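You operate a simulated robot arm through the tools that you are given. There is no shell and no other tool. Be economical: measure what you need, move in short steps, check, and stop when the job is done.

You run a simulated robot arm. Do the job below in one go: nothing can be reset, and whatever is moved stays where it is left.

JOB
Put the gram flour box on the machine undershelf. Then put the blue jug on the east drainer. Then pull the blue tray open. The order counts. Set down upright: blue jug.
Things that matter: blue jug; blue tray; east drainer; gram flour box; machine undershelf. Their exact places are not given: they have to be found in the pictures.

Only the result counts: the job must be done as asked and must still hold three seconds after the hand-in. Knocking over, shifting, dropping, spilling or breaking anything else fails it.

ROBOT AND FRAMES
A 7-joint arm with a vacuum gripper on a trunk, on a base that drives. Base frame: it is fixed to the floor where the robot stands at the start and does not move with it; the origin is under the middle of the robot, x ahead of it, y to its left, z up. Units: mm, rad, N and s.
With the tool pointing down near the work surface it reaches from about 100 to 640 mm from the robot's upright axis, wherever it stands. Its first joint turns from -2.007 to 2.007 rad. Places, roughly: blue tray [-2900, -3200, 600]; east drainer [700, 2000, 900]; machine undershelf [700, -700, 200]. Payload 2.55 kg.
Tool frame: the origin (TCP) lies in the middle of the cups' lips, and z points out of the cups. The gripper has 1 cup of 44 mm across, covering 44 by 44 mm (tool x, y); the bellows give 20 mm. With the vacuum on, a cup seals on a smooth face that it is pressed against (1 to 4 N); it does not hold porous or soft things. The pull reaches 55 N.
Orientation is told as [roll, pitch, yaw] about the base's x, y, z axes, in that order, counted from this pose: with the cups facing straight down, the tool's x points along the base's -x, its y along +y and its z along -z.

CONTROLS
- The arm moves only by the tool servo_tool. Its arguments are lists of equal length, an entry for each row: "offset": the shift along the base's x, y, z in m, a list of three; "turn": the turn, a rotation vector about the base's x, y, z in rad, a list of three; "vacuum": the vacuum: 1 switches it on, 0 off. In form: {"offset": [[tx, ty, tz], ...], "turn": [[wx, wy, wz], ...], "vacuum": [vacuum, ...]}. A call has 1 to 10 rows; each row is the pose to reach, as a shift and turn from the pose commanded when the call began. Rows are played at 5 a second. More than 50 mm and 0.15 rad between two rows, or a gripper value outside its range, and nothing of the call is played. A pose out of reach is approached as far as the arm can. The call stops where the force on the tool passes 40 N (or 10 N more than at its start, if that is more) or the arm is blocked; 0.2 s more then pass. The pull builds up within a second once a cup has sealed. Time passes only in rows, and 0.2 s behind the last, so rows that repeat a pose give it time. The reply holds the time, the measured pose of the TCP, the force on the tool along the base axes and the pull of the vacuum, in the units named above and with some noise, with the torque about the TCP (base axes, N m) and any sound that the robot's microphone picked up.
- Cameras (640 x 400 px; columns grow to the right, rows downward): "scene" is now at [4.1, 128.5, 1833.7]; the picture's right is [-0.61, -0.79, 0.00], its down [-0.63, 0.48, -0.61] and it looks along [0.48, -0.37, -0.79] (base axes); focal length 251 px, centre (320, 200). "wrist" rides on the gripper at [81, 6, -173] in the tool frame; the picture's right is [-0.08, 1.00, 0.00], its down [-0.89, -0.07, -0.45] and it looks along [-0.44, -0.04, 0.90] (tool axes); focal length 256 px, centre (320, 200).
- capture(camera): a new picture of that camera. The clock stands still meanwhile.
- lift_body(by): slides the trunk up (or, below 0, down) by that many mm; the arm and the scene camera ride with it, the base frame stays. It gives what a move gives, with no picture.
- roll_base(legs): drives the robot by 1 to 6 legs, each [ahead, left, turn to the left] in mm, mm and rad, along the robot's own axes; the way and the turn of a leg run together, so that a leg with both is an arc; at most 1500 mm and 3.142 rad a leg. The arm and the cameras ride along, it lands a little off, and it stops where it bumps. It gives what a move gives.
- head_to(pan, tilt): turns the head with the scene camera to pan (to the left, within 2.705 rad either way) and tilt (down, from -0.506 to 1.204), counted from straight ahead of the robot. It gives what a move gives.
- point_at(camera, pixels): there is no depth. For up to 12 entries [column, row, z] of the newest picture of that camera ("zoom" is the newest enlarged one), the place [x, y] in the base frame at which the ray of that pixel passes the height z, good to about 2 mm, but the place of the scene camera against the robot may be out by one fixed shift of up to 12 mm in any direction. The clock stands still meanwhile.
- inspect(camera, box): a new picture of the part [left, top, right, bottom] of that camera's present view, enlarged. The clock stands still meanwhile.
- job_done(): hands the job in; it is judged then, once.

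Keep the steps short. Do not move on a guess: measure, check each grasp and each placing, and mend mistakes. In all there are 110 turns and 98 pictures (those below and enlarged ones count). Leave the vacuum off and the arm clear of the work at the hand-in unless told otherwise, and finish with a single line.

The tools are called as name(argument=value, ...) on one line, values as JSON. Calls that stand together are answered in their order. servo_tool: Moves the arm, as the interface text tells. Its arguments: {"type":"object","properties":{"offset":{"type":"array","items":{"type":"array","items":{"type":"number"}}},"turn":{"type":"array","items":{"type":"array","items":{"type":"number"}}},"vacuum":{"type":"array","items":{"type":"number"}}},"required":["offset","turn","vacuum"]} The other tools are called the same way: lift_body (by) slides the trunk up or down; roll_base (legs) drives the base; head_to (pan, tilt) turns the head that bears the scene camera; capture (camera) takes a picture; point_at (camera, pixels) gives the place at which the rays of pixels pass given heights; inspect (camera, box) takes an enlarged picture of a part of a camera's view; job_done () hands the job in.

At the start:

```text
time_s: 0.0
tcp_pos: [445.8, -129.2, 1137.4]
ee_rot: [0.001, 0.0, 0.0]
force: [-0.3, 0.9, -0.2]
torque: [0.01, 0.0, 0.01]
pull: 0.0
trunk travel left (down, up): [-925.0, 65.0]
robot x, y, heading: [-0.8, 1.4, -0.002]
head pan, tilt: [-0.654, 0.915]
```

scene: 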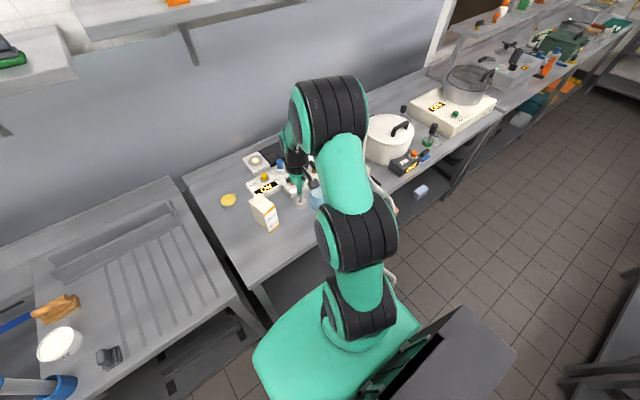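
wrist: 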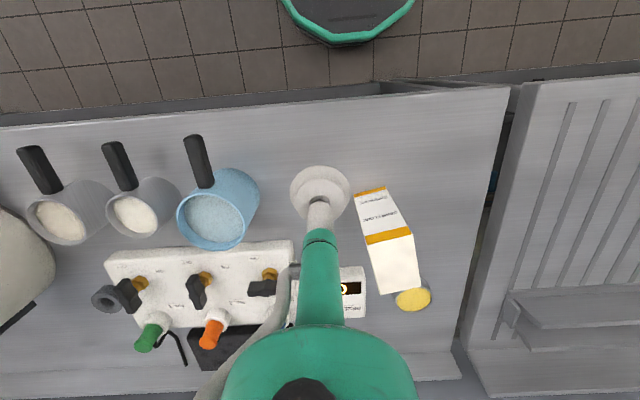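

I see an orange and white carton near wrist pixel (390,240) and a blue jug near (218,208). I'll enlarge both to read the label.

inspect(camera="wrist", box=[300, 150, 480, 320])

inspect(camera="wrist", box=[0, 110, 300, 300])

inspect(camera="scene", box=[180, 130, 340, 240])

```text
2.35 times, centred on (390, 235) of wrist
```

zoom: 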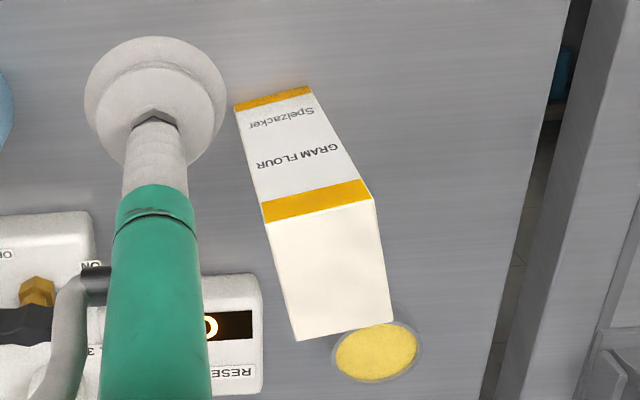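

```text
2.11 times, centred on (150, 205) of wrist
```

zoom: 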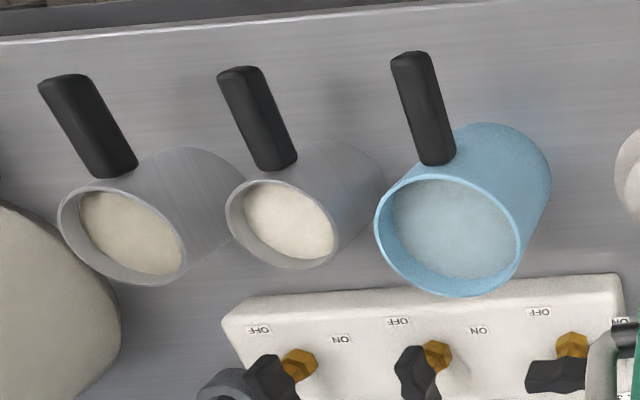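

```text
3.64 times, centred on (260, 185) of scene
```

zoom: 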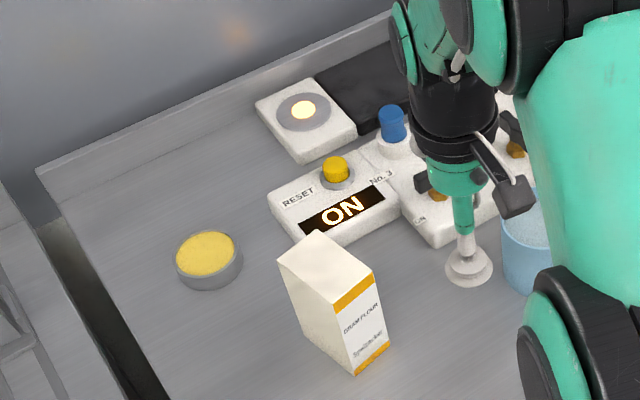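

I'll measure the table's front edge, the box and the jug in the wrist picture.

point_at(camera="wrist", pixels=[[300, 97, 900], [500, 88, 900], [355, 193, 900], [386, 187, 900], [367, 244, 1020], [412, 232, 1020], [420, 290, 1020], [382, 292, 1020], [218, 222, 1000], [178, 215, 1000], [245, 215, 1000], [235, 172, 900]])

head_to(pan=-0.9, tilt=0.6)

capture(camera="scene")

```text
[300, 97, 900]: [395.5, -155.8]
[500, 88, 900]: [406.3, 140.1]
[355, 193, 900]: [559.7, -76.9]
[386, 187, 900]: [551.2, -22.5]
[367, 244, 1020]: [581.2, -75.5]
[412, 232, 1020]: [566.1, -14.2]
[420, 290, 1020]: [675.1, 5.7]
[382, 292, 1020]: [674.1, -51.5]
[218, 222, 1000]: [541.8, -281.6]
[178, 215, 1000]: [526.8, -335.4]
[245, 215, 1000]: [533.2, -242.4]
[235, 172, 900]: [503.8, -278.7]
```

```text
time_s: 0.8
tcp_pos: [445.2, -129.6, 1137.9]
ee_rot: [0.0, 0.0, 0.0]
force: [0.6, -0.6, -0.6]
torque: [0.01, 0.04, 0.01]
pull: 0.2
trunk travel left (down, up): [-925.0, 65.0]
robot x, y, heading: [0.1, 0.4, -0.001]
head pan, tilt: [-0.901, 0.6]
```

```text
92 pictures are left
```

scene: 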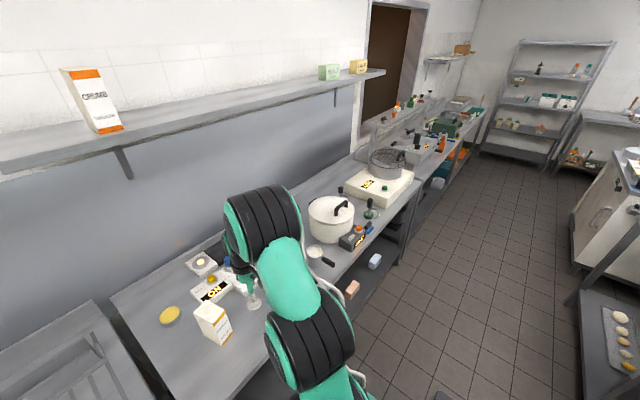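

The box stands at about x 560–670, y −77 to 0, and the table's front edge is at x ≈ 395. Before driving I'll look around for free floor and find the undershelf.

head_to(pan=-1.3, tilt=0.9)

capture(camera="scene")

head_to(pan=-2.4, tilt=0.6)

capture(camera="scene")

head_to(pan=2.3, tilt=0.6)

capture(camera="scene")

head_to(pan=0.9, tilt=0.6)

capture(camera="scene")

```text
time_s: 1.7
tcp_pos: [446.7, -130.1, 1136.9]
ee_rot: [0.0, -0.001, -0.001]
force: [1.0, 0.0, 0.3]
torque: [-0.02, 0.0, -0.01]
pull: 0.0
trunk travel left (down, up): [-925.0, 65.0]
robot x, y, heading: [-0.8, 0.4, 0.003]
head pan, tilt: [-1.3, 0.901]
```

```text
91 pictures are left
```

scene: 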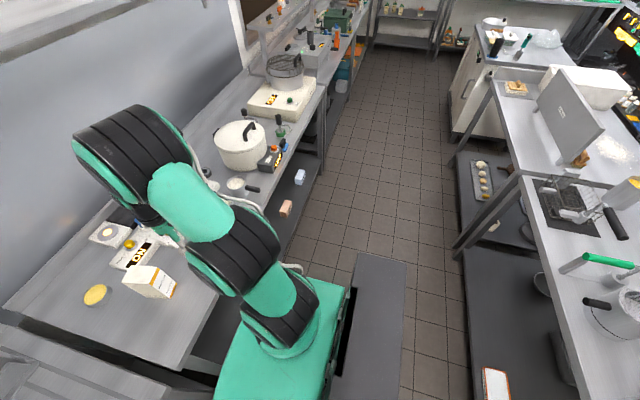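

```text
time_s: 3.0
tcp_pos: [446.2, -130.3, 1138.2]
ee_rot: [-0.001, -0.001, 0.0]
force: [0.6, 0.5, -0.3]
torque: [0.02, 0.01, 0.02]
pull: 0.0
trunk travel left (down, up): [-925.0, 65.0]
robot x, y, heading: [-2.9, -3.5, -0.002]
head pan, tilt: [-2.4, 0.6]
```

```text
90 pictures are left
```

scene: 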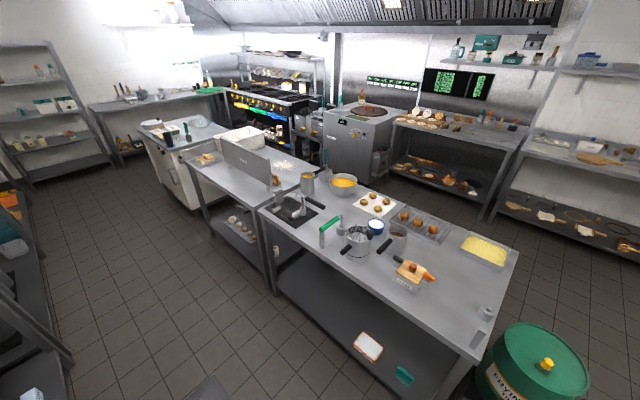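

```text
time_s: 6.7
tcp_pos: [446.2, -129.6, 1137.5]
ee_rot: [0.0, 0.0, -0.001]
force: [-1.0, 0.5, 0.3]
torque: [-0.03, -0.01, 0.02]
pull: 0.0
trunk travel left (down, up): [-925.0, 65.0]
robot x, y, heading: [-1.3, 1.7, -0.001]
head pan, tilt: [2.3, 0.6]
```

```text
89 pictures are left
```

scene: 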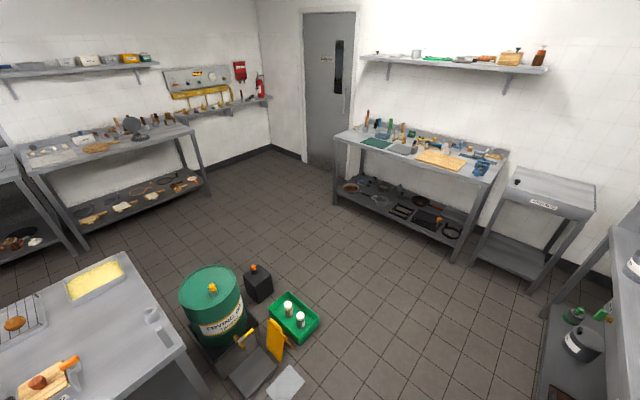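

```text
time_s: 8.3
tcp_pos: [444.5, -129.0, 1138.8]
ee_rot: [0.0, 0.0, 0.0]
force: [0.3, 0.0, -0.2]
torque: [0.01, 0.03, 0.04]
pull: 0.2
trunk travel left (down, up): [-925.0, 65.0]
robot x, y, heading: [-0.8, 0.3, -0.001]
head pan, tilt: [0.901, 0.6]
```

```text
88 pictures are left
```

scene: 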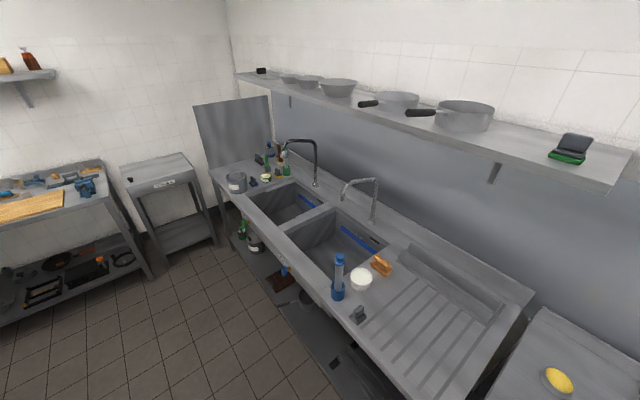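

The aisle continues along −y. I'll look behind the robot and to the right to measure the gap to the island.

head_to(pan=-1.9, tilt=1.1)

capture(camera="scene")

```text
time_s: 10.7
tcp_pos: [445.5, -129.3, 1137.3]
ee_rot: [0.003, -0.001, -0.001]
force: [-0.4, -0.1, -0.1]
torque: [-0.05, 0.0, 0.01]
pull: 0.1
trunk travel left (down, up): [-925.0, 65.0]
robot x, y, heading: [-0.1, -2.2, 0.002]
head pan, tilt: [-1.901, 1.1]
```

```text
87 pictures are left
```

scene: 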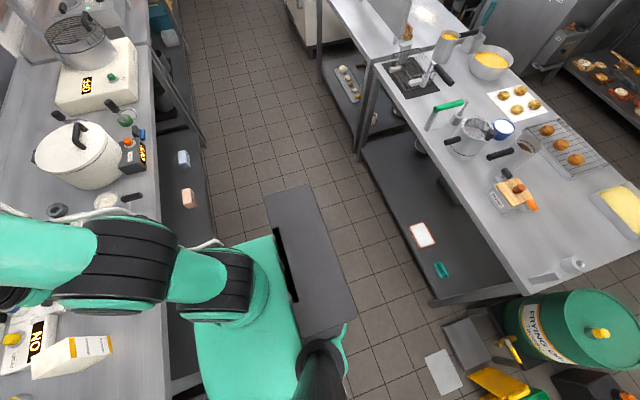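

point_at(camera="scene", pixels=[[540, 290, 900], [372, 85, 900], [435, 303, 200], [363, 165, 200], [185, 165, 200], [190, 198, 200], [213, 235, 200], [205, 175, 200], [160, 150, 900], [435, 303, 0], [213, 235, 0], [500, 250, 0]])

```text
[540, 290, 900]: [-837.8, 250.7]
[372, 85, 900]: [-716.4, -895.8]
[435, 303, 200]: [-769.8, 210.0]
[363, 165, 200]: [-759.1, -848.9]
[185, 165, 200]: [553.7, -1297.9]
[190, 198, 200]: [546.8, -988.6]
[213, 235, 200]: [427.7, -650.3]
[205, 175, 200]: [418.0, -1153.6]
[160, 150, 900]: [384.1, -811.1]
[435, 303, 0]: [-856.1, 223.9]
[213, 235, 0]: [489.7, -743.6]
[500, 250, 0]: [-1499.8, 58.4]
```

By triangulation the box is about 57 × 88 × 145 mm. Its top centre is near (598, −42, 1045) and it is yawed about 13°. I'll move above the top with the vacuum on, and lower to just short of contact.

servo_tool(offset=[[0.04, 0.022, 0], [0.08, 0.044, 0], [0.12, 0.066, 0], [0.153, 0.087, 0], [0.153, 0.087, -0.04], [0.153, 0.087, -0.07]], turn=[[0, 0, 0], [0, 0, 0], [0, 0, 0], [0, 0, 0], [0, 0, 0], [0, 0, 0]], vacuum=[0, 0, 0, 0, 0, 0])

capture(camera="wrist")

```text
time_s: 12.1
tcp_pos: [600.3, -42.3, 1067.8]
ee_rot: [0.001, 0.0, 0.0]
force: [0.5, 0.2, -0.4]
torque: [-0.02, 0.02, 0.03]
pull: 0.0
out of reach, approached as far as the arm can: row 4
trunk travel left (down, up): [-925.0, 65.0]
robot x, y, heading: [1.7, -0.6, -0.001]
head pan, tilt: [-1.901, 1.1]
```

```text
86 pictures are left
```

wrist: 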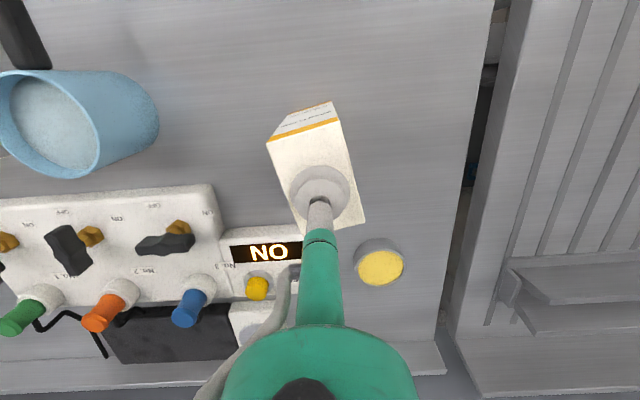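

The cup is over the box top. I'll check the top's corners at z 1045 before lowering.

point_at(camera="wrist", pixels=[[267, 144, 1045], [339, 121, 1045], [366, 221, 1045], [306, 233, 1045], [275, 127, 900], [332, 102, 900]])

```text
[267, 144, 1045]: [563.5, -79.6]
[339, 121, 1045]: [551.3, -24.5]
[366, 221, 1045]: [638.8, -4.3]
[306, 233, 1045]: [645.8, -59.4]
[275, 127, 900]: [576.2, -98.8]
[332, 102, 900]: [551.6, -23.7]
```

The top centre measures (600, −42), directly under the cup. I'll press down in small steps with the vacuum on.

servo_tool(offset=[[0, 0, -0.012], [0, 0, -0.018], [0, 0, -0.022], [0, 0, -0.026], [0, 0, -0.026], [0, 0, -0.026]], turn=[[0, 0, 0], [0, 0, 0], [0, 0, 0], [0, 0, 0], [0, 0, 0], [0, 0, 0]], vacuum=[1, 1, 1, 1, 1, 1])

```text
time_s: 13.5
tcp_pos: [598.8, -40.5, 1046.4]
ee_rot: [-0.002, -0.012, 0.0]
force: [-0.4, -1.8, 31.2]
torque: [-0.01, 0.22, 0.02]
pull: 54.8
trunk travel left (down, up): [-925.0, 65.0]
robot x, y, heading: [-0.6, 1.2, 0.0]
head pan, tilt: [-1.901, 1.1]
```

Sealed with a pull of 54.8 N. I'll lift gently.

servo_tool(offset=[[0, 0, 0.01], [0, 0, 0.03], [0, 0, 0.06], [0, 0, 0.1], [-0.04, 0, 0.12], [-0.09, 0, 0.12]], turn=[[0, 0, 0], [0, 0, 0], [0, 0, 0], [0, 0, 0], [0, 0, 0], [0, 0, 0]], vacuum=[1, 1, 1, 1, 1, 1])

capture(camera="wrist")

```text
time_s: 14.9
tcp_pos: [505.5, -42.7, 1163.0]
ee_rot: [0.001, -0.001, 0.0]
force: [0.5, -0.1, -5.5]
torque: [0.01, 0.03, -0.01]
pull: 55.3
out of reach, approached as far as the arm can: row 4
trunk travel left (down, up): [-925.0, 65.0]
robot x, y, heading: [0.0, -3.4, -0.003]
head pan, tilt: [-1.901, 1.1]
```

```text
85 pictures are left
```

wrist: 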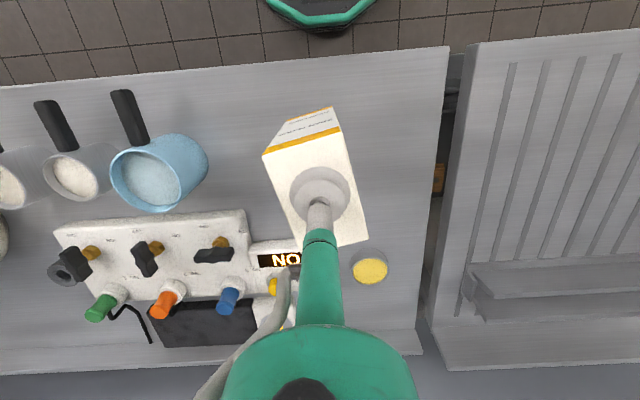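

The box is held, with a weight of about 5.5 N. I'll measure the robot's own front and rear outline so I know how far it can back up.

point_at(camera="wrist", pixels=[[320, 28, 300], [320, 28, 150], [300, 62, 900]])

point_at(camera="scene", pixels=[[355, 318, 700], [355, 318, 400], [310, 187, 700], [265, 200, 700], [355, 318, 200]])

roll_base(legs=[[-180, 0, 0]])

```text
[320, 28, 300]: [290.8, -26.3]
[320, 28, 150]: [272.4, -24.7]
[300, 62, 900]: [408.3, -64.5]
```

```text
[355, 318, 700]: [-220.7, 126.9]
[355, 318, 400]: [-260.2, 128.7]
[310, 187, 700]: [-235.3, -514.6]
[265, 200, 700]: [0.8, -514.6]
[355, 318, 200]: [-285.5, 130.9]
```

```text
time_s: 16.4
tcp_pos: [328.1, -43.8, 1161.3]
ee_rot: [-0.001, 0.001, -0.004]
force: [0.0, -0.1, -4.7]
torque: [-0.03, -0.01, 0.03]
pull: 54.5
trunk travel left (down, up): [-925.0, 65.0]
robot x, y, heading: [-179.5, 1.9, -0.005]
head pan, tilt: [-1.901, 1.1]
```

The base extends about 280 mm around its centre, so there is room. Next I'll drive right 650 mm along the aisle.

roll_base(legs=[[0, -650, 0]])

head_to(pan=-0.3, tilt=0.9)

capture(camera="scene")

```text
time_s: 20.0
tcp_pos: [329.2, -680.2, 1160.4]
ee_rot: [0.002, 0.002, 0.003]
force: [-0.2, 0.0, -4.6]
torque: [0.02, 0.07, -0.01]
pull: 55.1
trunk travel left (down, up): [-925.0, 65.0]
robot x, y, heading: [-176.8, -640.7, 0.002]
head pan, tilt: [-1.901, 1.1]
```

```text
time_s: 21.7
tcp_pos: [329.0, -680.4, 1160.6]
ee_rot: [0.001, 0.0, 0.004]
force: [-0.3, -0.4, -5.2]
torque: [0.01, 0.04, -0.01]
pull: 55.3
trunk travel left (down, up): [-925.0, 65.0]
robot x, y, heading: [-177.9, -640.8, 0.001]
head pan, tilt: [-0.3, 0.901]
```

```text
84 pictures are left
```

scene: 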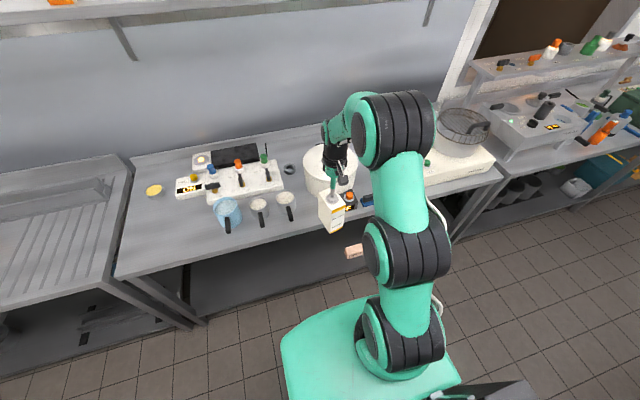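

The undershelf shows beneath the tabletop. The box hangs close to the table edge, so I'll retract 110 mm before lowering the trunk.

servo_tool(offset=[[-0.04, 0, 0], [-0.08, 0, 0], [-0.11, 0, 0]], turn=[[0, 0, 0], [0, 0, 0], [0, 0, 0]], vacuum=[1, 1, 1])

lift_body(by=-500)

head_to(pan=0.0, tilt=0.6)

capture(camera="scene")

capture(camera="wrist")

```text
time_s: 22.5
tcp_pos: [218.7, -682.8, 1161.4]
ee_rot: [-0.001, 0.0, 0.005]
force: [-0.7, 0.5, -4.4]
torque: [-0.06, 0.0, 0.02]
pull: 55.2
trunk travel left (down, up): [-925.0, 65.0]
robot x, y, heading: [-178.1, -642.7, 0.006]
head pan, tilt: [-0.3, 0.901]
```

```text
refused: -500 is not a number from -400 to 400
```

```text
time_s: 23.3
tcp_pos: [219.2, -681.9, 1161.1]
ee_rot: [0.0, -0.002, 0.004]
force: [-0.5, -0.4, -4.6]
torque: [-0.04, 0.02, 0.02]
pull: 54.9
trunk travel left (down, up): [-925.0, 65.0]
robot x, y, heading: [-177.4, -640.6, 0.007]
head pan, tilt: [0.0, 0.6]
```

```text
83 pictures are left
```

scene: 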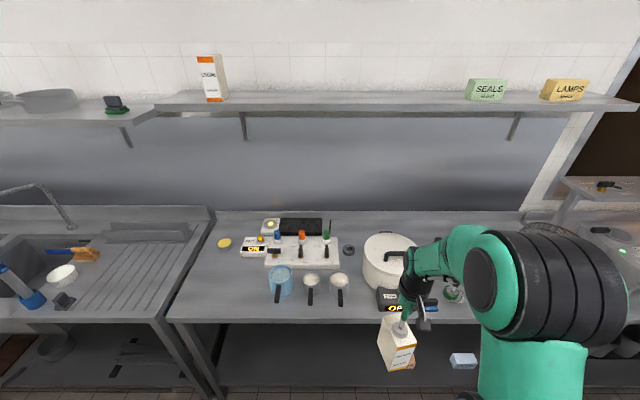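

```text
82 pictures are left
```

wrist: 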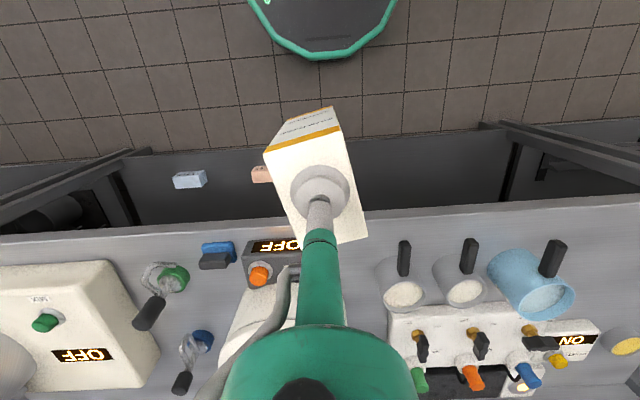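

Nothing blocks the way down. I'll lower the trunk by 400 and look under the table.

lift_body(by=-400)

head_to(pan=0.15, tilt=0.7)

capture(camera="scene")

capture(camera="wrist")

```text
time_s: 27.1
tcp_pos: [219.0, -682.5, 761.2]
ee_rot: [0.0, 0.0, 0.004]
force: [0.0, 0.0, -4.6]
torque: [0.03, 0.02, 0.03]
pull: 54.7
trunk travel left (down, up): [-525.0, 465.0]
robot x, y, heading: [-176.2, -639.1, 0.002]
head pan, tilt: [0.0, 0.6]
```

```text
time_s: 27.8
tcp_pos: [218.5, -681.6, 761.6]
ee_rot: [0.001, 0.0, 0.004]
force: [0.4, 0.0, -5.0]
torque: [0.01, 0.02, -0.02]
pull: 55.2
trunk travel left (down, up): [-525.0, 465.0]
robot x, y, heading: [-177.0, -640.7, 0.006]
head pan, tilt: [0.15, 0.7]
```

```text
81 pictures are left
```

scene: 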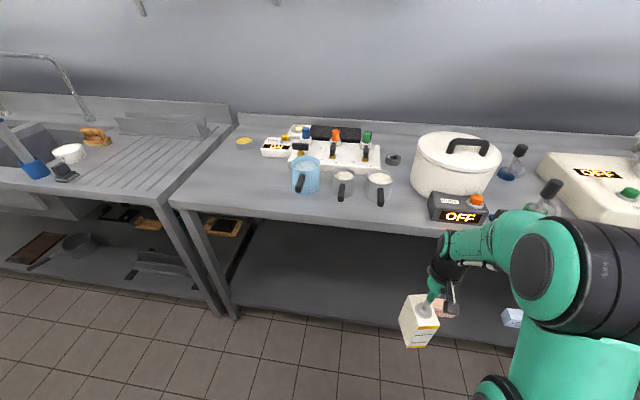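

```text
80 pictures are left
```

wrist: 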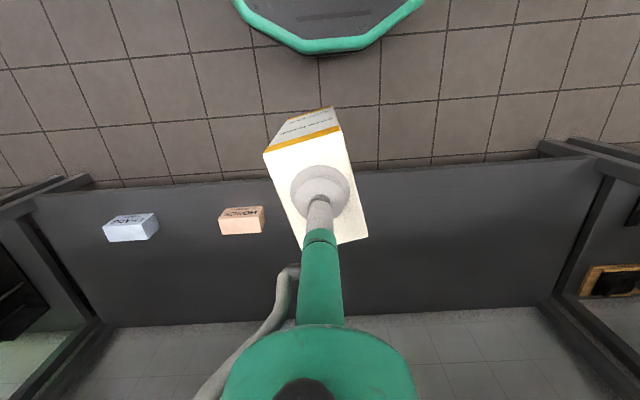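

The shelf is empty to the left of the pink box. I'll measure its extent at z = 200.

point_at(camera="wrist", pixels=[[210, 182, 200], [597, 157, 200], [540, 305, 200], [105, 325, 200], [264, 206, 240], [264, 230, 200], [222, 235, 200], [450, 170, 200]])

lift_body(by=-320)

capture(camera="scene")

capture(camera="wrist")

```text
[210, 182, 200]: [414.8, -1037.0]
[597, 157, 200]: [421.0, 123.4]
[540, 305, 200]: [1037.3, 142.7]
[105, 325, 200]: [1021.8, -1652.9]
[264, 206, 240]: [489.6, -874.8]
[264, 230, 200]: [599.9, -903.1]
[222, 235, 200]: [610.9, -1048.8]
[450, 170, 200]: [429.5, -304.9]
```

```text
time_s: 31.0
tcp_pos: [217.9, -682.4, 440.9]
ee_rot: [0.001, 0.001, 0.005]
force: [0.4, 0.2, -4.4]
torque: [0.02, 0.02, 0.0]
pull: 55.3
trunk travel left (down, up): [-205.0, 785.0]
robot x, y, heading: [-177.6, -643.1, 0.003]
head pan, tilt: [0.15, 0.7]
```

```text
79 pictures are left
```

scene: 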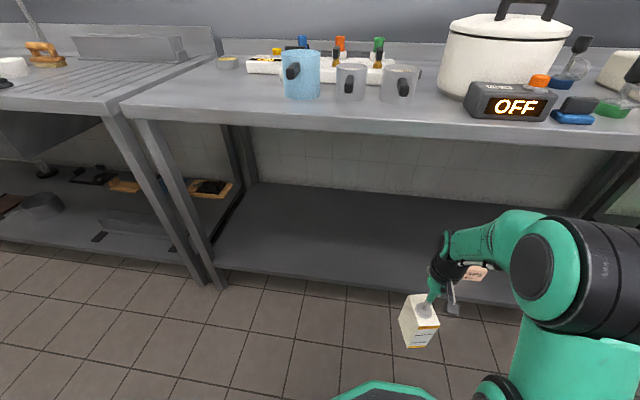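

```text
78 pictures are left
```

wrist: 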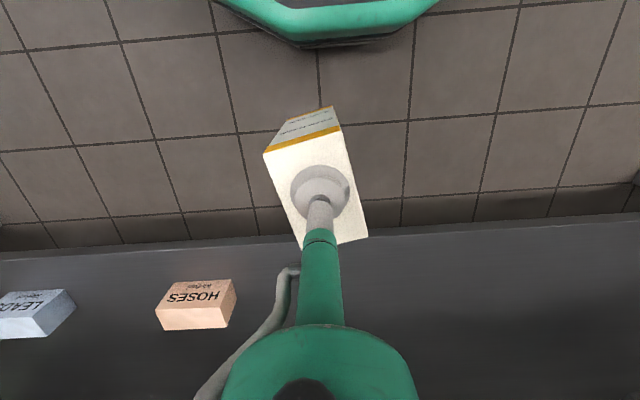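

Shelf measured:
- Front edge at x ≈ 418.
- Free from y ≈ −840 up to +120.

The box bottom is now at z ≈ 296. I'll lower 55 mm more, drive ahead 120 mm, and check the elbow's clearance under the tabletop.

lift_body(by=-55)

roll_base(legs=[[100, 130, 0]])

head_to(pan=-0.3, tilt=0.6)

capture(camera="scene")

capture(camera="wrist")

```text
time_s: 31.9
tcp_pos: [219.0, -681.3, 386.1]
ee_rot: [0.0, 0.001, 0.003]
force: [0.8, 0.8, -4.6]
torque: [-0.01, 0.03, 0.02]
pull: 55.2
trunk travel left (down, up): [-150.0, 840.0]
robot x, y, heading: [-180.0, -639.4, 0.006]
head pan, tilt: [0.15, 0.7]
```

```text
time_s: 33.4
tcp_pos: [319.4, -552.3, 386.3]
ee_rot: [0.0, 0.0, 0.004]
force: [0.5, 0.0, -5.4]
torque: [0.03, 0.01, 0.01]
pull: 54.5
trunk travel left (down, up): [-150.0, 840.0]
robot x, y, heading: [-80.5, -505.2, 0.003]
head pan, tilt: [0.15, 0.7]
```

```text
time_s: 34.3
tcp_pos: [318.0, -553.2, 385.3]
ee_rot: [0.001, 0.003, 0.004]
force: [0.6, -0.3, -4.4]
torque: [0.0, 0.01, 0.01]
pull: 54.7
trunk travel left (down, up): [-150.0, 840.0]
robot x, y, heading: [-78.8, -509.8, 0.008]
head pan, tilt: [-0.3, 0.6]
```

```text
77 pictures are left
```

scene: 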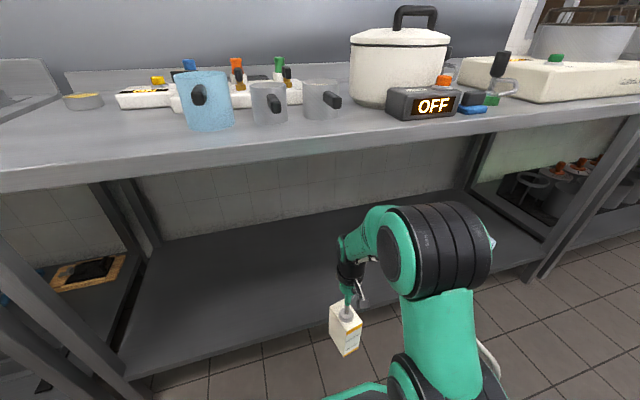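

```text
76 pictures are left
```

wrist: 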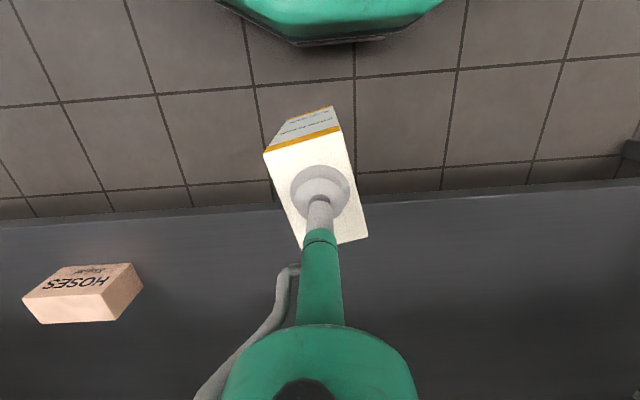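

The elbow's top is probably around z 800, under the table's lower edge. Extending the arm should bring it lower. I'll extend the tool 200 mm ahead, which has 40 mm of clearance over the shelf.

servo_tool(offset=[[0.045, 0, 0], [0.09, 0, 0], [0.135, 0, 0], [0.18, 0, 0], [0.21, 0, 0]], turn=[[0, 0, 0], [0, 0, 0], [0, 0, 0], [0, 0, 0], [0, 0, 0]], vacuum=[1, 1, 1, 1, 1])

capture(camera="scene")

capture(camera="wrist")

```text
time_s: 35.5
tcp_pos: [503.0, -550.5, 373.2]
ee_rot: [0.0, 0.003, 0.003]
force: [0.2, 0.1, -5.2]
torque: [0.0, 0.01, 0.03]
pull: 55.1
out of reach, approached as far as the arm can: row 4, 5
trunk travel left (down, up): [-150.0, 840.0]
robot x, y, heading: [-79.3, -514.3, -0.001]
head pan, tilt: [-0.3, 0.6]
```

```text
75 pictures are left
```

scene: 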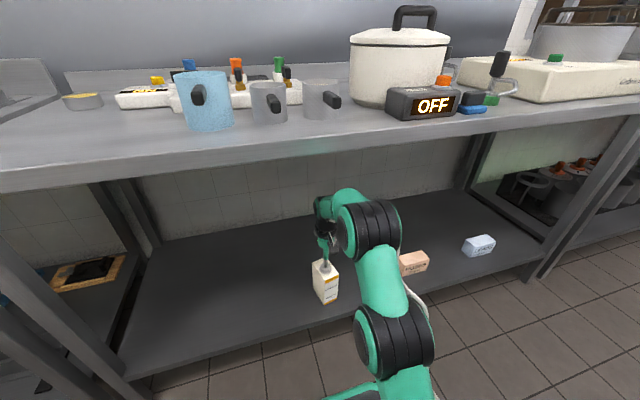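

```text
74 pictures are left
```

wrist: 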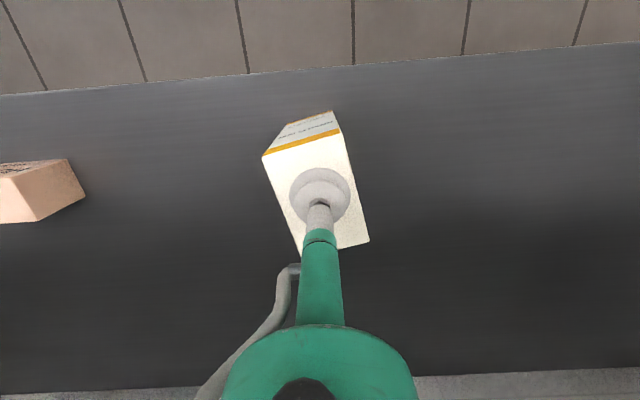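

The box is over the shelf and the arm is entirely under the table. The lean at this reach is limited, so I'll drive 80 mm ahead to put the box well inside the shelf.

roll_base(legs=[[80, 0, 0]])

servo_tool(offset=[[-0.02, 0, -0.008], [-0.04, 0, -0.014], [-0.04, 0, -0.019]], turn=[[0, 0, 0], [0, 0, 0], [0, 0, 0]], vacuum=[1, 1, 1])

capture(camera="scene")

```text
time_s: 36.5
tcp_pos: [583.5, -552.0, 374.7]
ee_rot: [0.001, 0.0, 0.002]
force: [0.7, -0.9, -4.5]
torque: [0.02, 0.0, 0.02]
pull: 55.2
trunk travel left (down, up): [-150.0, 840.0]
robot x, y, heading: [1.2, -511.0, 0.006]
head pan, tilt: [-0.3, 0.6]
```

```text
time_s: 37.4
tcp_pos: [551.9, -552.1, 365.3]
ee_rot: [-0.001, -0.028, 0.003]
force: [-0.4, 1.6, 8.0]
torque: [0.33, 0.43, -0.06]
pull: 54.9
trunk travel left (down, up): [-150.0, 840.0]
robot x, y, heading: [2.1, -508.2, -0.001]
head pan, tilt: [-0.3, 0.6]
stopped in row 3: the force on the tool passed its limit (the readings are from after the stop); the commanded pose is now the measured one
```

```text
73 pictures are left
```

scene: 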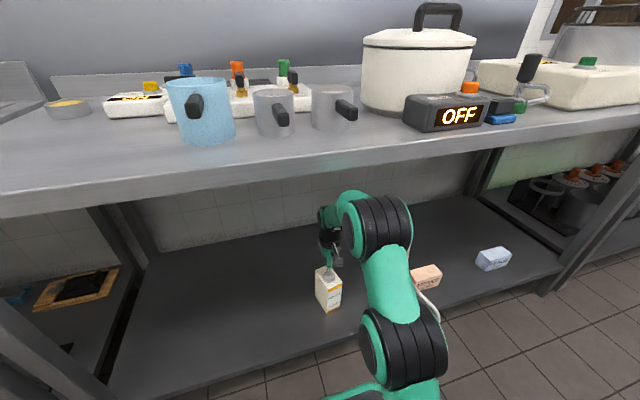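

There is contact at TCP z 365, so the box is standing on the shelf. I'll switch the vacuum off, hold briefly, then lift slowly.

servo_tool(offset=[[0, 0, 0], [0, 0, 0], [0, 0, 0], [0, 0, 0], [0, 0, 0.01], [0, 0, 0.03]], turn=[[0, 0.014, 0], [0, 0.028, 0], [0, 0.028, 0], [0, 0.028, 0], [0, 0.028, 0], [0, 0.028, 0]], vacuum=[1, 0, 0, 0, 0, 0])

capture(camera="wrist")

```text
time_s: 38.8
tcp_pos: [550.5, -551.5, 393.6]
ee_rot: [-0.001, 0.005, 0.004]
force: [-1.0, -0.4, -0.8]
torque: [0.04, 0.02, 0.02]
pull: 0.1
trunk travel left (down, up): [-150.0, 840.0]
robot x, y, heading: [5.0, -509.9, 0.009]
head pan, tilt: [-0.3, 0.6]
```

```text
72 pictures are left
```

wrist: 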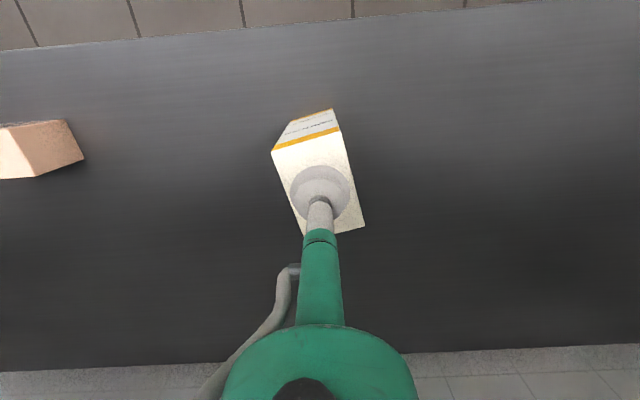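

The box stands released on the shelf. I'll back straight out 300 mm and check it from outside.

roll_base(legs=[[-300, 0, 0]])

servo_tool(offset=[[-0.04, 0, 0.02], [-0.08, 0, 0.04]], turn=[[0, 0, 0], [0, 0, 0]], vacuum=[0, 0])

capture(camera="scene")

```text
time_s: 40.9
tcp_pos: [243.6, -553.6, 394.5]
ee_rot: [-0.003, 0.005, 0.004]
force: [0.1, 0.0, -0.1]
torque: [-0.02, 0.03, 0.02]
pull: 0.1
trunk travel left (down, up): [-150.0, 840.0]
robot x, y, heading: [-305.2, -507.1, 0.004]
head pan, tilt: [-0.3, 0.6]
```

```text
time_s: 41.5
tcp_pos: [161.8, -554.7, 434.1]
ee_rot: [-0.001, 0.007, 0.004]
force: [-0.3, -1.0, -0.5]
torque: [-0.06, 0.02, 0.01]
pull: 0.0
trunk travel left (down, up): [-150.0, 840.0]
robot x, y, heading: [-305.6, -509.2, 0.001]
head pan, tilt: [-0.3, 0.6]
```

```text
71 pictures are left
```

scene: 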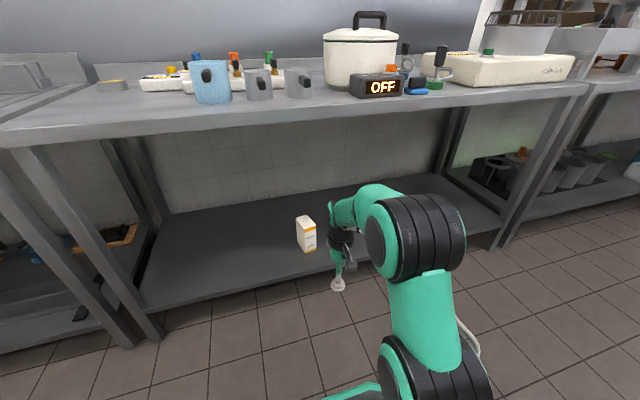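

The gram flour box stands on the undershelf. Next is the jug: I'll enlarge it at this low viewpoint, near (211,82).

inspect(camera="scene", box=[170, 40, 330, 130])

```text
4.00 times, centred on (250, 85) of scene
```

zoom: 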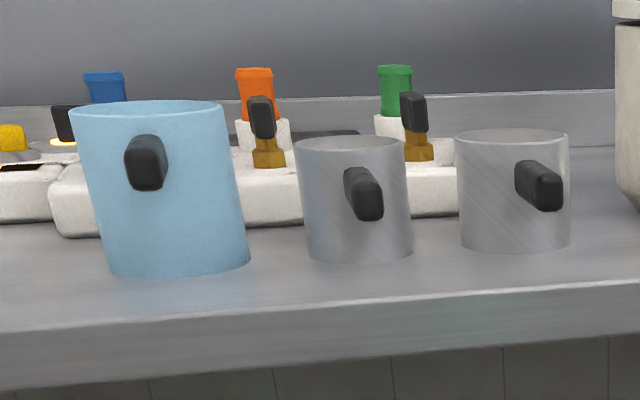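

The handle stub points toward the robot in the upper half of the jug. The wall below it is free, so I plan to grip the front wall below the handle with the tool horizontal. I'll raise the trunk and drive in front of the jug, keeping clear of the table.

lift_body(by=400)

roll_base(legs=[[0, 270, 0]])

lift_body(by=150)

servo_tool(offset=[[0, 0, 0], [0, 0, 0], [0, 0, 0], [0, 0, 0], [0, 0, 0], [0, 0, 0], [0, 0, 0], [0, 0, 0], [0, 0, 0], [0, 0, 0]], turn=[[0, -0.14, 0], [0, -0.28, 0], [0, -0.42, 0], [0, -0.56, 0], [0, -0.7, 0], [0, -0.84, 0], [0, -0.98, 0], [0, -1.12, 0], [0, -1.26, 0], [0, -1.4, 0]], vacuum=[0, 0, 0, 0, 0, 0, 0, 0, 0, 0])

capture(camera="wrist")

capture(camera="scene")

```text
time_s: 45.3
tcp_pos: [163.9, -554.3, 833.4]
ee_rot: [-0.002, 0.006, 0.004]
force: [-0.8, -0.8, 0.7]
torque: [0.0, -0.01, -0.02]
pull: 0.0
trunk travel left (down, up): [-550.0, 440.0]
robot x, y, heading: [-305.2, -512.8, 0.005]
head pan, tilt: [-0.3, 0.6]
```

```text
time_s: 47.2
tcp_pos: [161.3, -281.9, 834.3]
ee_rot: [-0.003, 0.006, 0.003]
force: [0.0, 1.1, -0.5]
torque: [0.01, 0.01, -0.02]
pull: 0.0
trunk travel left (down, up): [-550.0, 440.0]
robot x, y, heading: [-307.9, -239.6, 0.002]
head pan, tilt: [-0.3, 0.6]
```

```text
time_s: 49.0
tcp_pos: [162.0, -282.4, 983.7]
ee_rot: [-0.002, 0.004, 0.002]
force: [-0.1, -0.2, -0.5]
torque: [-0.01, -0.05, 0.02]
pull: 0.2
trunk travel left (down, up): [-700.0, 290.0]
robot x, y, heading: [-306.9, -242.7, 0.002]
head pan, tilt: [-0.3, 0.6]
```

```text
time_s: 51.2
tcp_pos: [170.2, -302.8, 1004.6]
ee_rot: [0.044, -1.176, -0.035]
force: [0.2, -0.2, 0.5]
torque: [0.0, 0.01, 0.0]
pull: 0.1
out of reach, approached as far as the arm can: row 5, 6, 7, 8, 9, 10
trunk travel left (down, up): [-700.0, 290.0]
robot x, y, heading: [-305.6, -238.9, 0.003]
head pan, tilt: [-0.3, 0.6]
```

```text
69 pictures are left
```

wrist: 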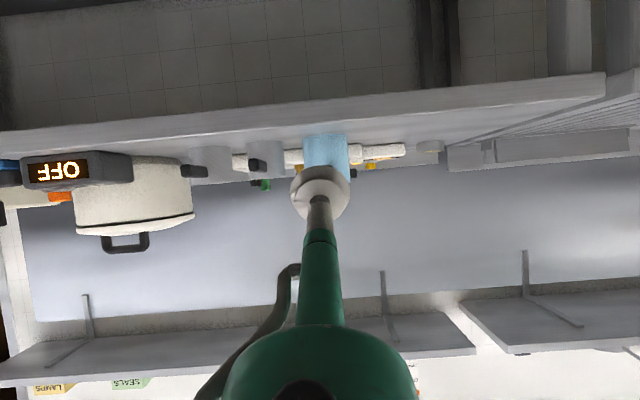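

```text
68 pictures are left
```

scene: 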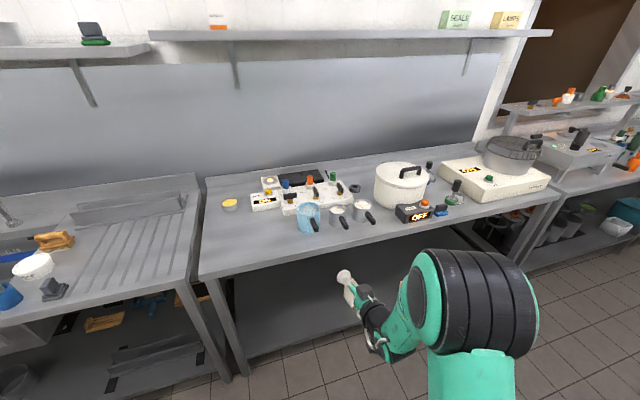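

The tool reached a pitch of −1.18; stretching further out should let it go fully level. I'll enlarge the jug now to measure its geometry.

inspect(camera="scene", box=[280, 190, 360, 240])

```text
8.00 times, centred on (320, 215) of scene
```

zoom: 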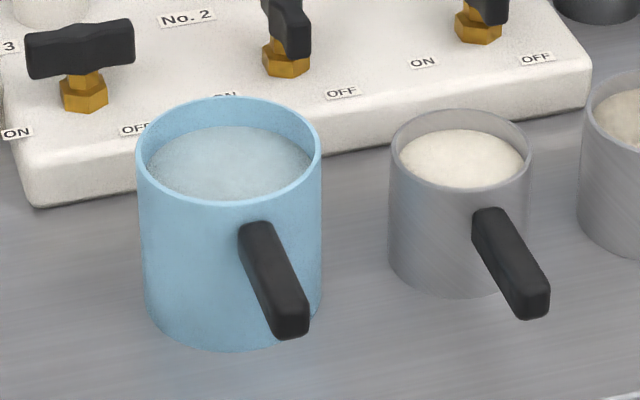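

point_at(camera="zoom", pixels=[[232, 350, 900], [137, 155, 1000], [321, 155, 1000], [228, 97, 1000], [228, 201, 1000], [228, 97, 1010], [228, 201, 1010], [290, 330, 960], [255, 228, 970], [180, 340, 900], [300, 330, 900]])

```text
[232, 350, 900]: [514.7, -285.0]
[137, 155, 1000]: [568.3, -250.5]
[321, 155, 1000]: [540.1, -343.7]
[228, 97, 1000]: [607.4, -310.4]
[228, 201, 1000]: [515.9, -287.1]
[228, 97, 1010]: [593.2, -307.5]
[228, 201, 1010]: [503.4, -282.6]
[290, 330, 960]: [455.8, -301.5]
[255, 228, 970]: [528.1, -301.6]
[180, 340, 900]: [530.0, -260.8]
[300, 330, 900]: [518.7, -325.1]
```

Jug measured:
- Rim centre ≈ (551, −290) by the wrist camera. The scene camera reads about (+8, −9) off.
- Radius ≈ 48, rim at z ≈ 1000.
- Filled almost to the rim.
- Handle along −x at z ≈ 955–985, its tip at x ≈ 445.

I'll grip low at z ≈ 928, about 25° left of the handle. First I extend and level the tool while still clear of the table.

servo_tool(offset=[[0.03, 0, -0.01], [0.06, 0.01, -0.02], [0.09, 0.01, -0.03], [0.12, 0.02, -0.04]], turn=[[-0.005, -0.09, -0.01], [-0.01, -0.19, -0.02], [-0.013, -0.28, -0.03], [-0.017, -0.374, -0.041]], vacuum=[0, 0, 0, 0])

```text
time_s: 52.2
tcp_pos: [305.5, -310.1, 991.9]
ee_rot: [0.012, -1.423, -0.023]
force: [0.9, 0.5, 0.9]
torque: [0.0, 0.03, -0.03]
pull: 0.1
out of reach, approached as far as the arm can: row 1, 2, 3, 4
trunk travel left (down, up): [-700.0, 290.0]
robot x, y, heading: [-306.6, -240.6, 0.002]
head pan, tilt: [-0.3, 0.6]
```

The wrist still stops at pitch −1.42. A lower trunk with the tool relatively higher should relieve the joint. I'll back off 100 mm, lower the trunk 250, then raise the tool again.

servo_tool(offset=[[-0.04, 0, 0.02], [-0.08, 0, 0.04], [-0.08, 0, 0.08]], turn=[[0, 0, 0], [0, 0, 0], [0, 0, 0]], vacuum=[0, 0, 0])

lift_body(by=-250)

servo_tool(offset=[[0, 0, 0.04], [0, 0, 0.08], [0, 0, 0.12], [0, 0, 0.15]], turn=[[0, 0, 0], [0, 0, 0], [0, -0.06, 0], [0, -0.12, 0]], vacuum=[0, 0, 0, 0])

capture(camera="scene")

```text
time_s: 53.0
tcp_pos: [299.5, -311.6, 1023.4]
ee_rot: [0.01, -1.416, -0.019]
force: [-0.9, 0.3, 0.6]
torque: [0.0, 0.02, -0.01]
pull: 0.0
out of reach, approached as far as the arm can: row 1, 2, 3
trunk travel left (down, up): [-700.0, 290.0]
robot x, y, heading: [-308.4, -238.9, -0.001]
head pan, tilt: [-0.3, 0.6]
```

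```text
time_s: 55.6
tcp_pos: [299.3, -310.7, 774.2]
ee_rot: [0.011, -1.417, -0.018]
force: [0.2, 0.3, 0.0]
torque: [0.03, 0.0, 0.0]
pull: 0.1
trunk travel left (down, up): [-450.0, 540.0]
robot x, y, heading: [-308.0, -236.7, -0.001]
head pan, tilt: [-0.3, 0.6]
```

```text
time_s: 56.6
tcp_pos: [300.2, -311.7, 924.5]
ee_rot: [0.086, -1.54, -0.094]
force: [0.0, -1.0, -0.6]
torque: [0.0, 0.0, 0.02]
pull: 0.0
trunk travel left (down, up): [-450.0, 540.0]
robot x, y, heading: [-309.1, -238.1, 0.002]
head pan, tilt: [-0.3, 0.6]
```

```text
66 pictures are left
```

scene: 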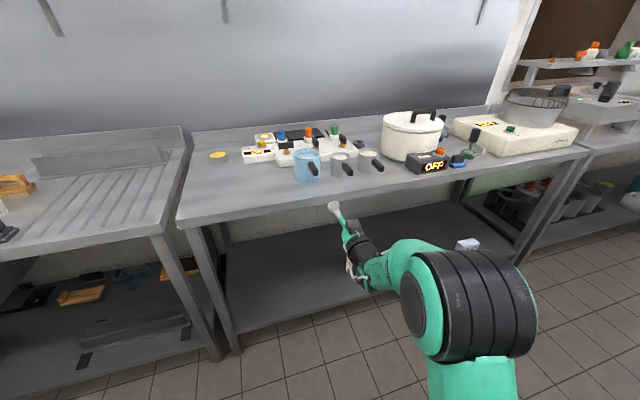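

The tool is level (pitch −1.54) at z 924. I'll yaw it −0.42 in place for the 25° approach line, still clear of the table.

servo_tool(offset=[[0, 0, 0], [0, 0, 0.002], [0, 0, 0.004]], turn=[[0, 0, -0.14], [0, 0, -0.28], [0, 0, -0.42]], vacuum=[0, 0, 0])

capture(camera="wrist")

```text
time_s: 57.4
tcp_pos: [289.4, -333.9, 920.3]
ee_rot: [0.084, -1.536, -0.148]
force: [0.1, -0.3, 0.8]
torque: [0.01, 0.01, 0.0]
pull: 0.0
out of reach, approached as far as the arm can: row 1, 2, 3
trunk travel left (down, up): [-450.0, 540.0]
robot x, y, heading: [-309.4, -239.1, 0.006]
head pan, tilt: [-0.3, 0.6]
```

```text
65 pictures are left
```

wrist: 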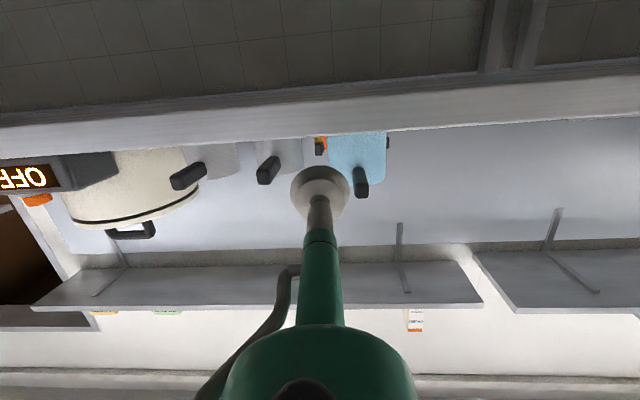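

The arm can't yaw further at this reach, so I'll turn the base instead. The order is: turn right 0.37, drive left, raise the tool 12 mm, and only then approach.

roll_base(legs=[[0, 0, -0.37], [0, 366, 0]])

servo_tool(offset=[[0, 0, 0.014], [0, 0, 0.014]], turn=[[0, 0, 0], [0, 0, 0]], vacuum=[0, 0])

head_to(pan=0.2, tilt=0.8)

capture(camera="scene")

capture(camera="wrist")

```text
time_s: 60.8
tcp_pos: [344.2, -203.7, 918.9]
ee_rot: [0.077, -1.536, -0.504]
force: [0.6, -0.6, 0.3]
torque: [-0.03, 0.0, -0.04]
pull: 0.0
trunk travel left (down, up): [-450.0, 540.0]
robot x, y, heading: [-179.0, 93.5, -0.361]
head pan, tilt: [-0.3, 0.6]
```

```text
time_s: 61.4
tcp_pos: [344.6, -203.9, 934.2]
ee_rot: [0.081, -1.535, -0.506]
force: [-0.3, 0.3, -0.6]
torque: [-0.01, 0.01, 0.03]
pull: 0.1
trunk travel left (down, up): [-450.0, 540.0]
robot x, y, heading: [-179.8, 94.1, -0.359]
head pan, tilt: [-0.3, 0.6]
```

```text
time_s: 62.3
tcp_pos: [344.2, -203.7, 933.9]
ee_rot: [0.084, -1.536, -0.509]
force: [0.4, 0.0, 0.2]
torque: [0.01, 0.0, -0.01]
pull: 0.0
trunk travel left (down, up): [-450.0, 540.0]
robot x, y, heading: [-179.9, 96.7, -0.365]
head pan, tilt: [0.201, 0.799]
```

```text
64 pictures are left
```

scene: 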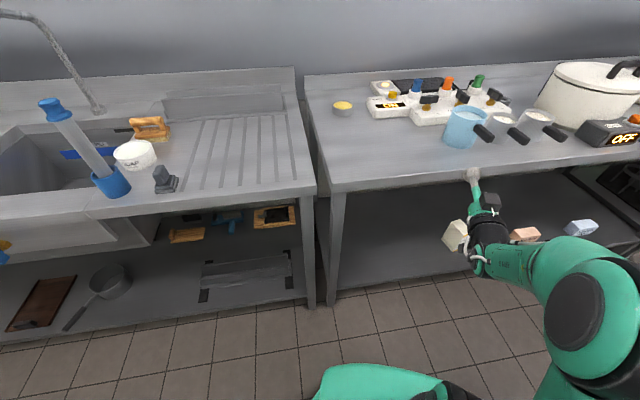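

```text
63 pictures are left
```

wrist: 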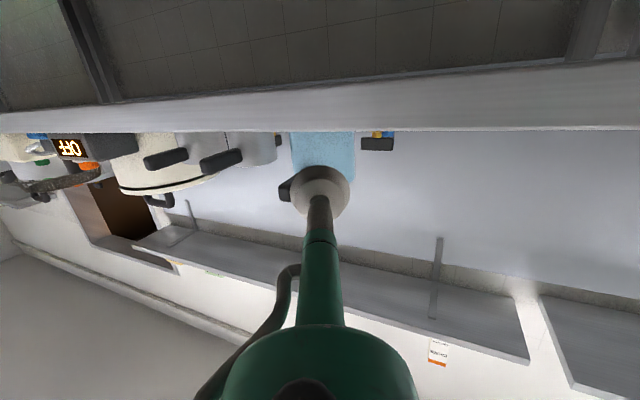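

The wrist view shows the jug dead ahead with the handle left of the line, as planned. I'll drive ahead 100 mm along this line and recheck the aim closely.

roll_base(legs=[[100, 0, 0]])

capture(camera="wrist")

inspect(camera="scene", box=[400, 80, 560, 200])

```text
time_s: 63.5
tcp_pos: [437.9, -240.0, 933.6]
ee_rot: [0.084, -1.537, -0.508]
force: [0.4, 0.0, 0.1]
torque: [-0.03, 0.01, 0.0]
pull: 0.0
trunk travel left (down, up): [-450.0, 540.0]
robot x, y, heading: [-86.9, 60.8, -0.361]
head pan, tilt: [0.201, 0.799]
```

```text
62 pictures are left
```

wrist: 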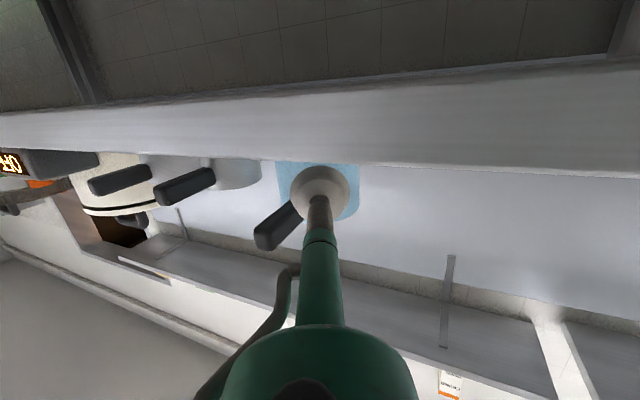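

```text
3.33 times, centred on (480, 140) of scene
```

zoom: 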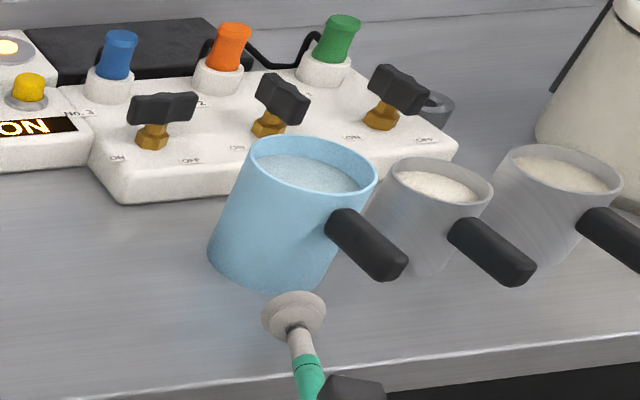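

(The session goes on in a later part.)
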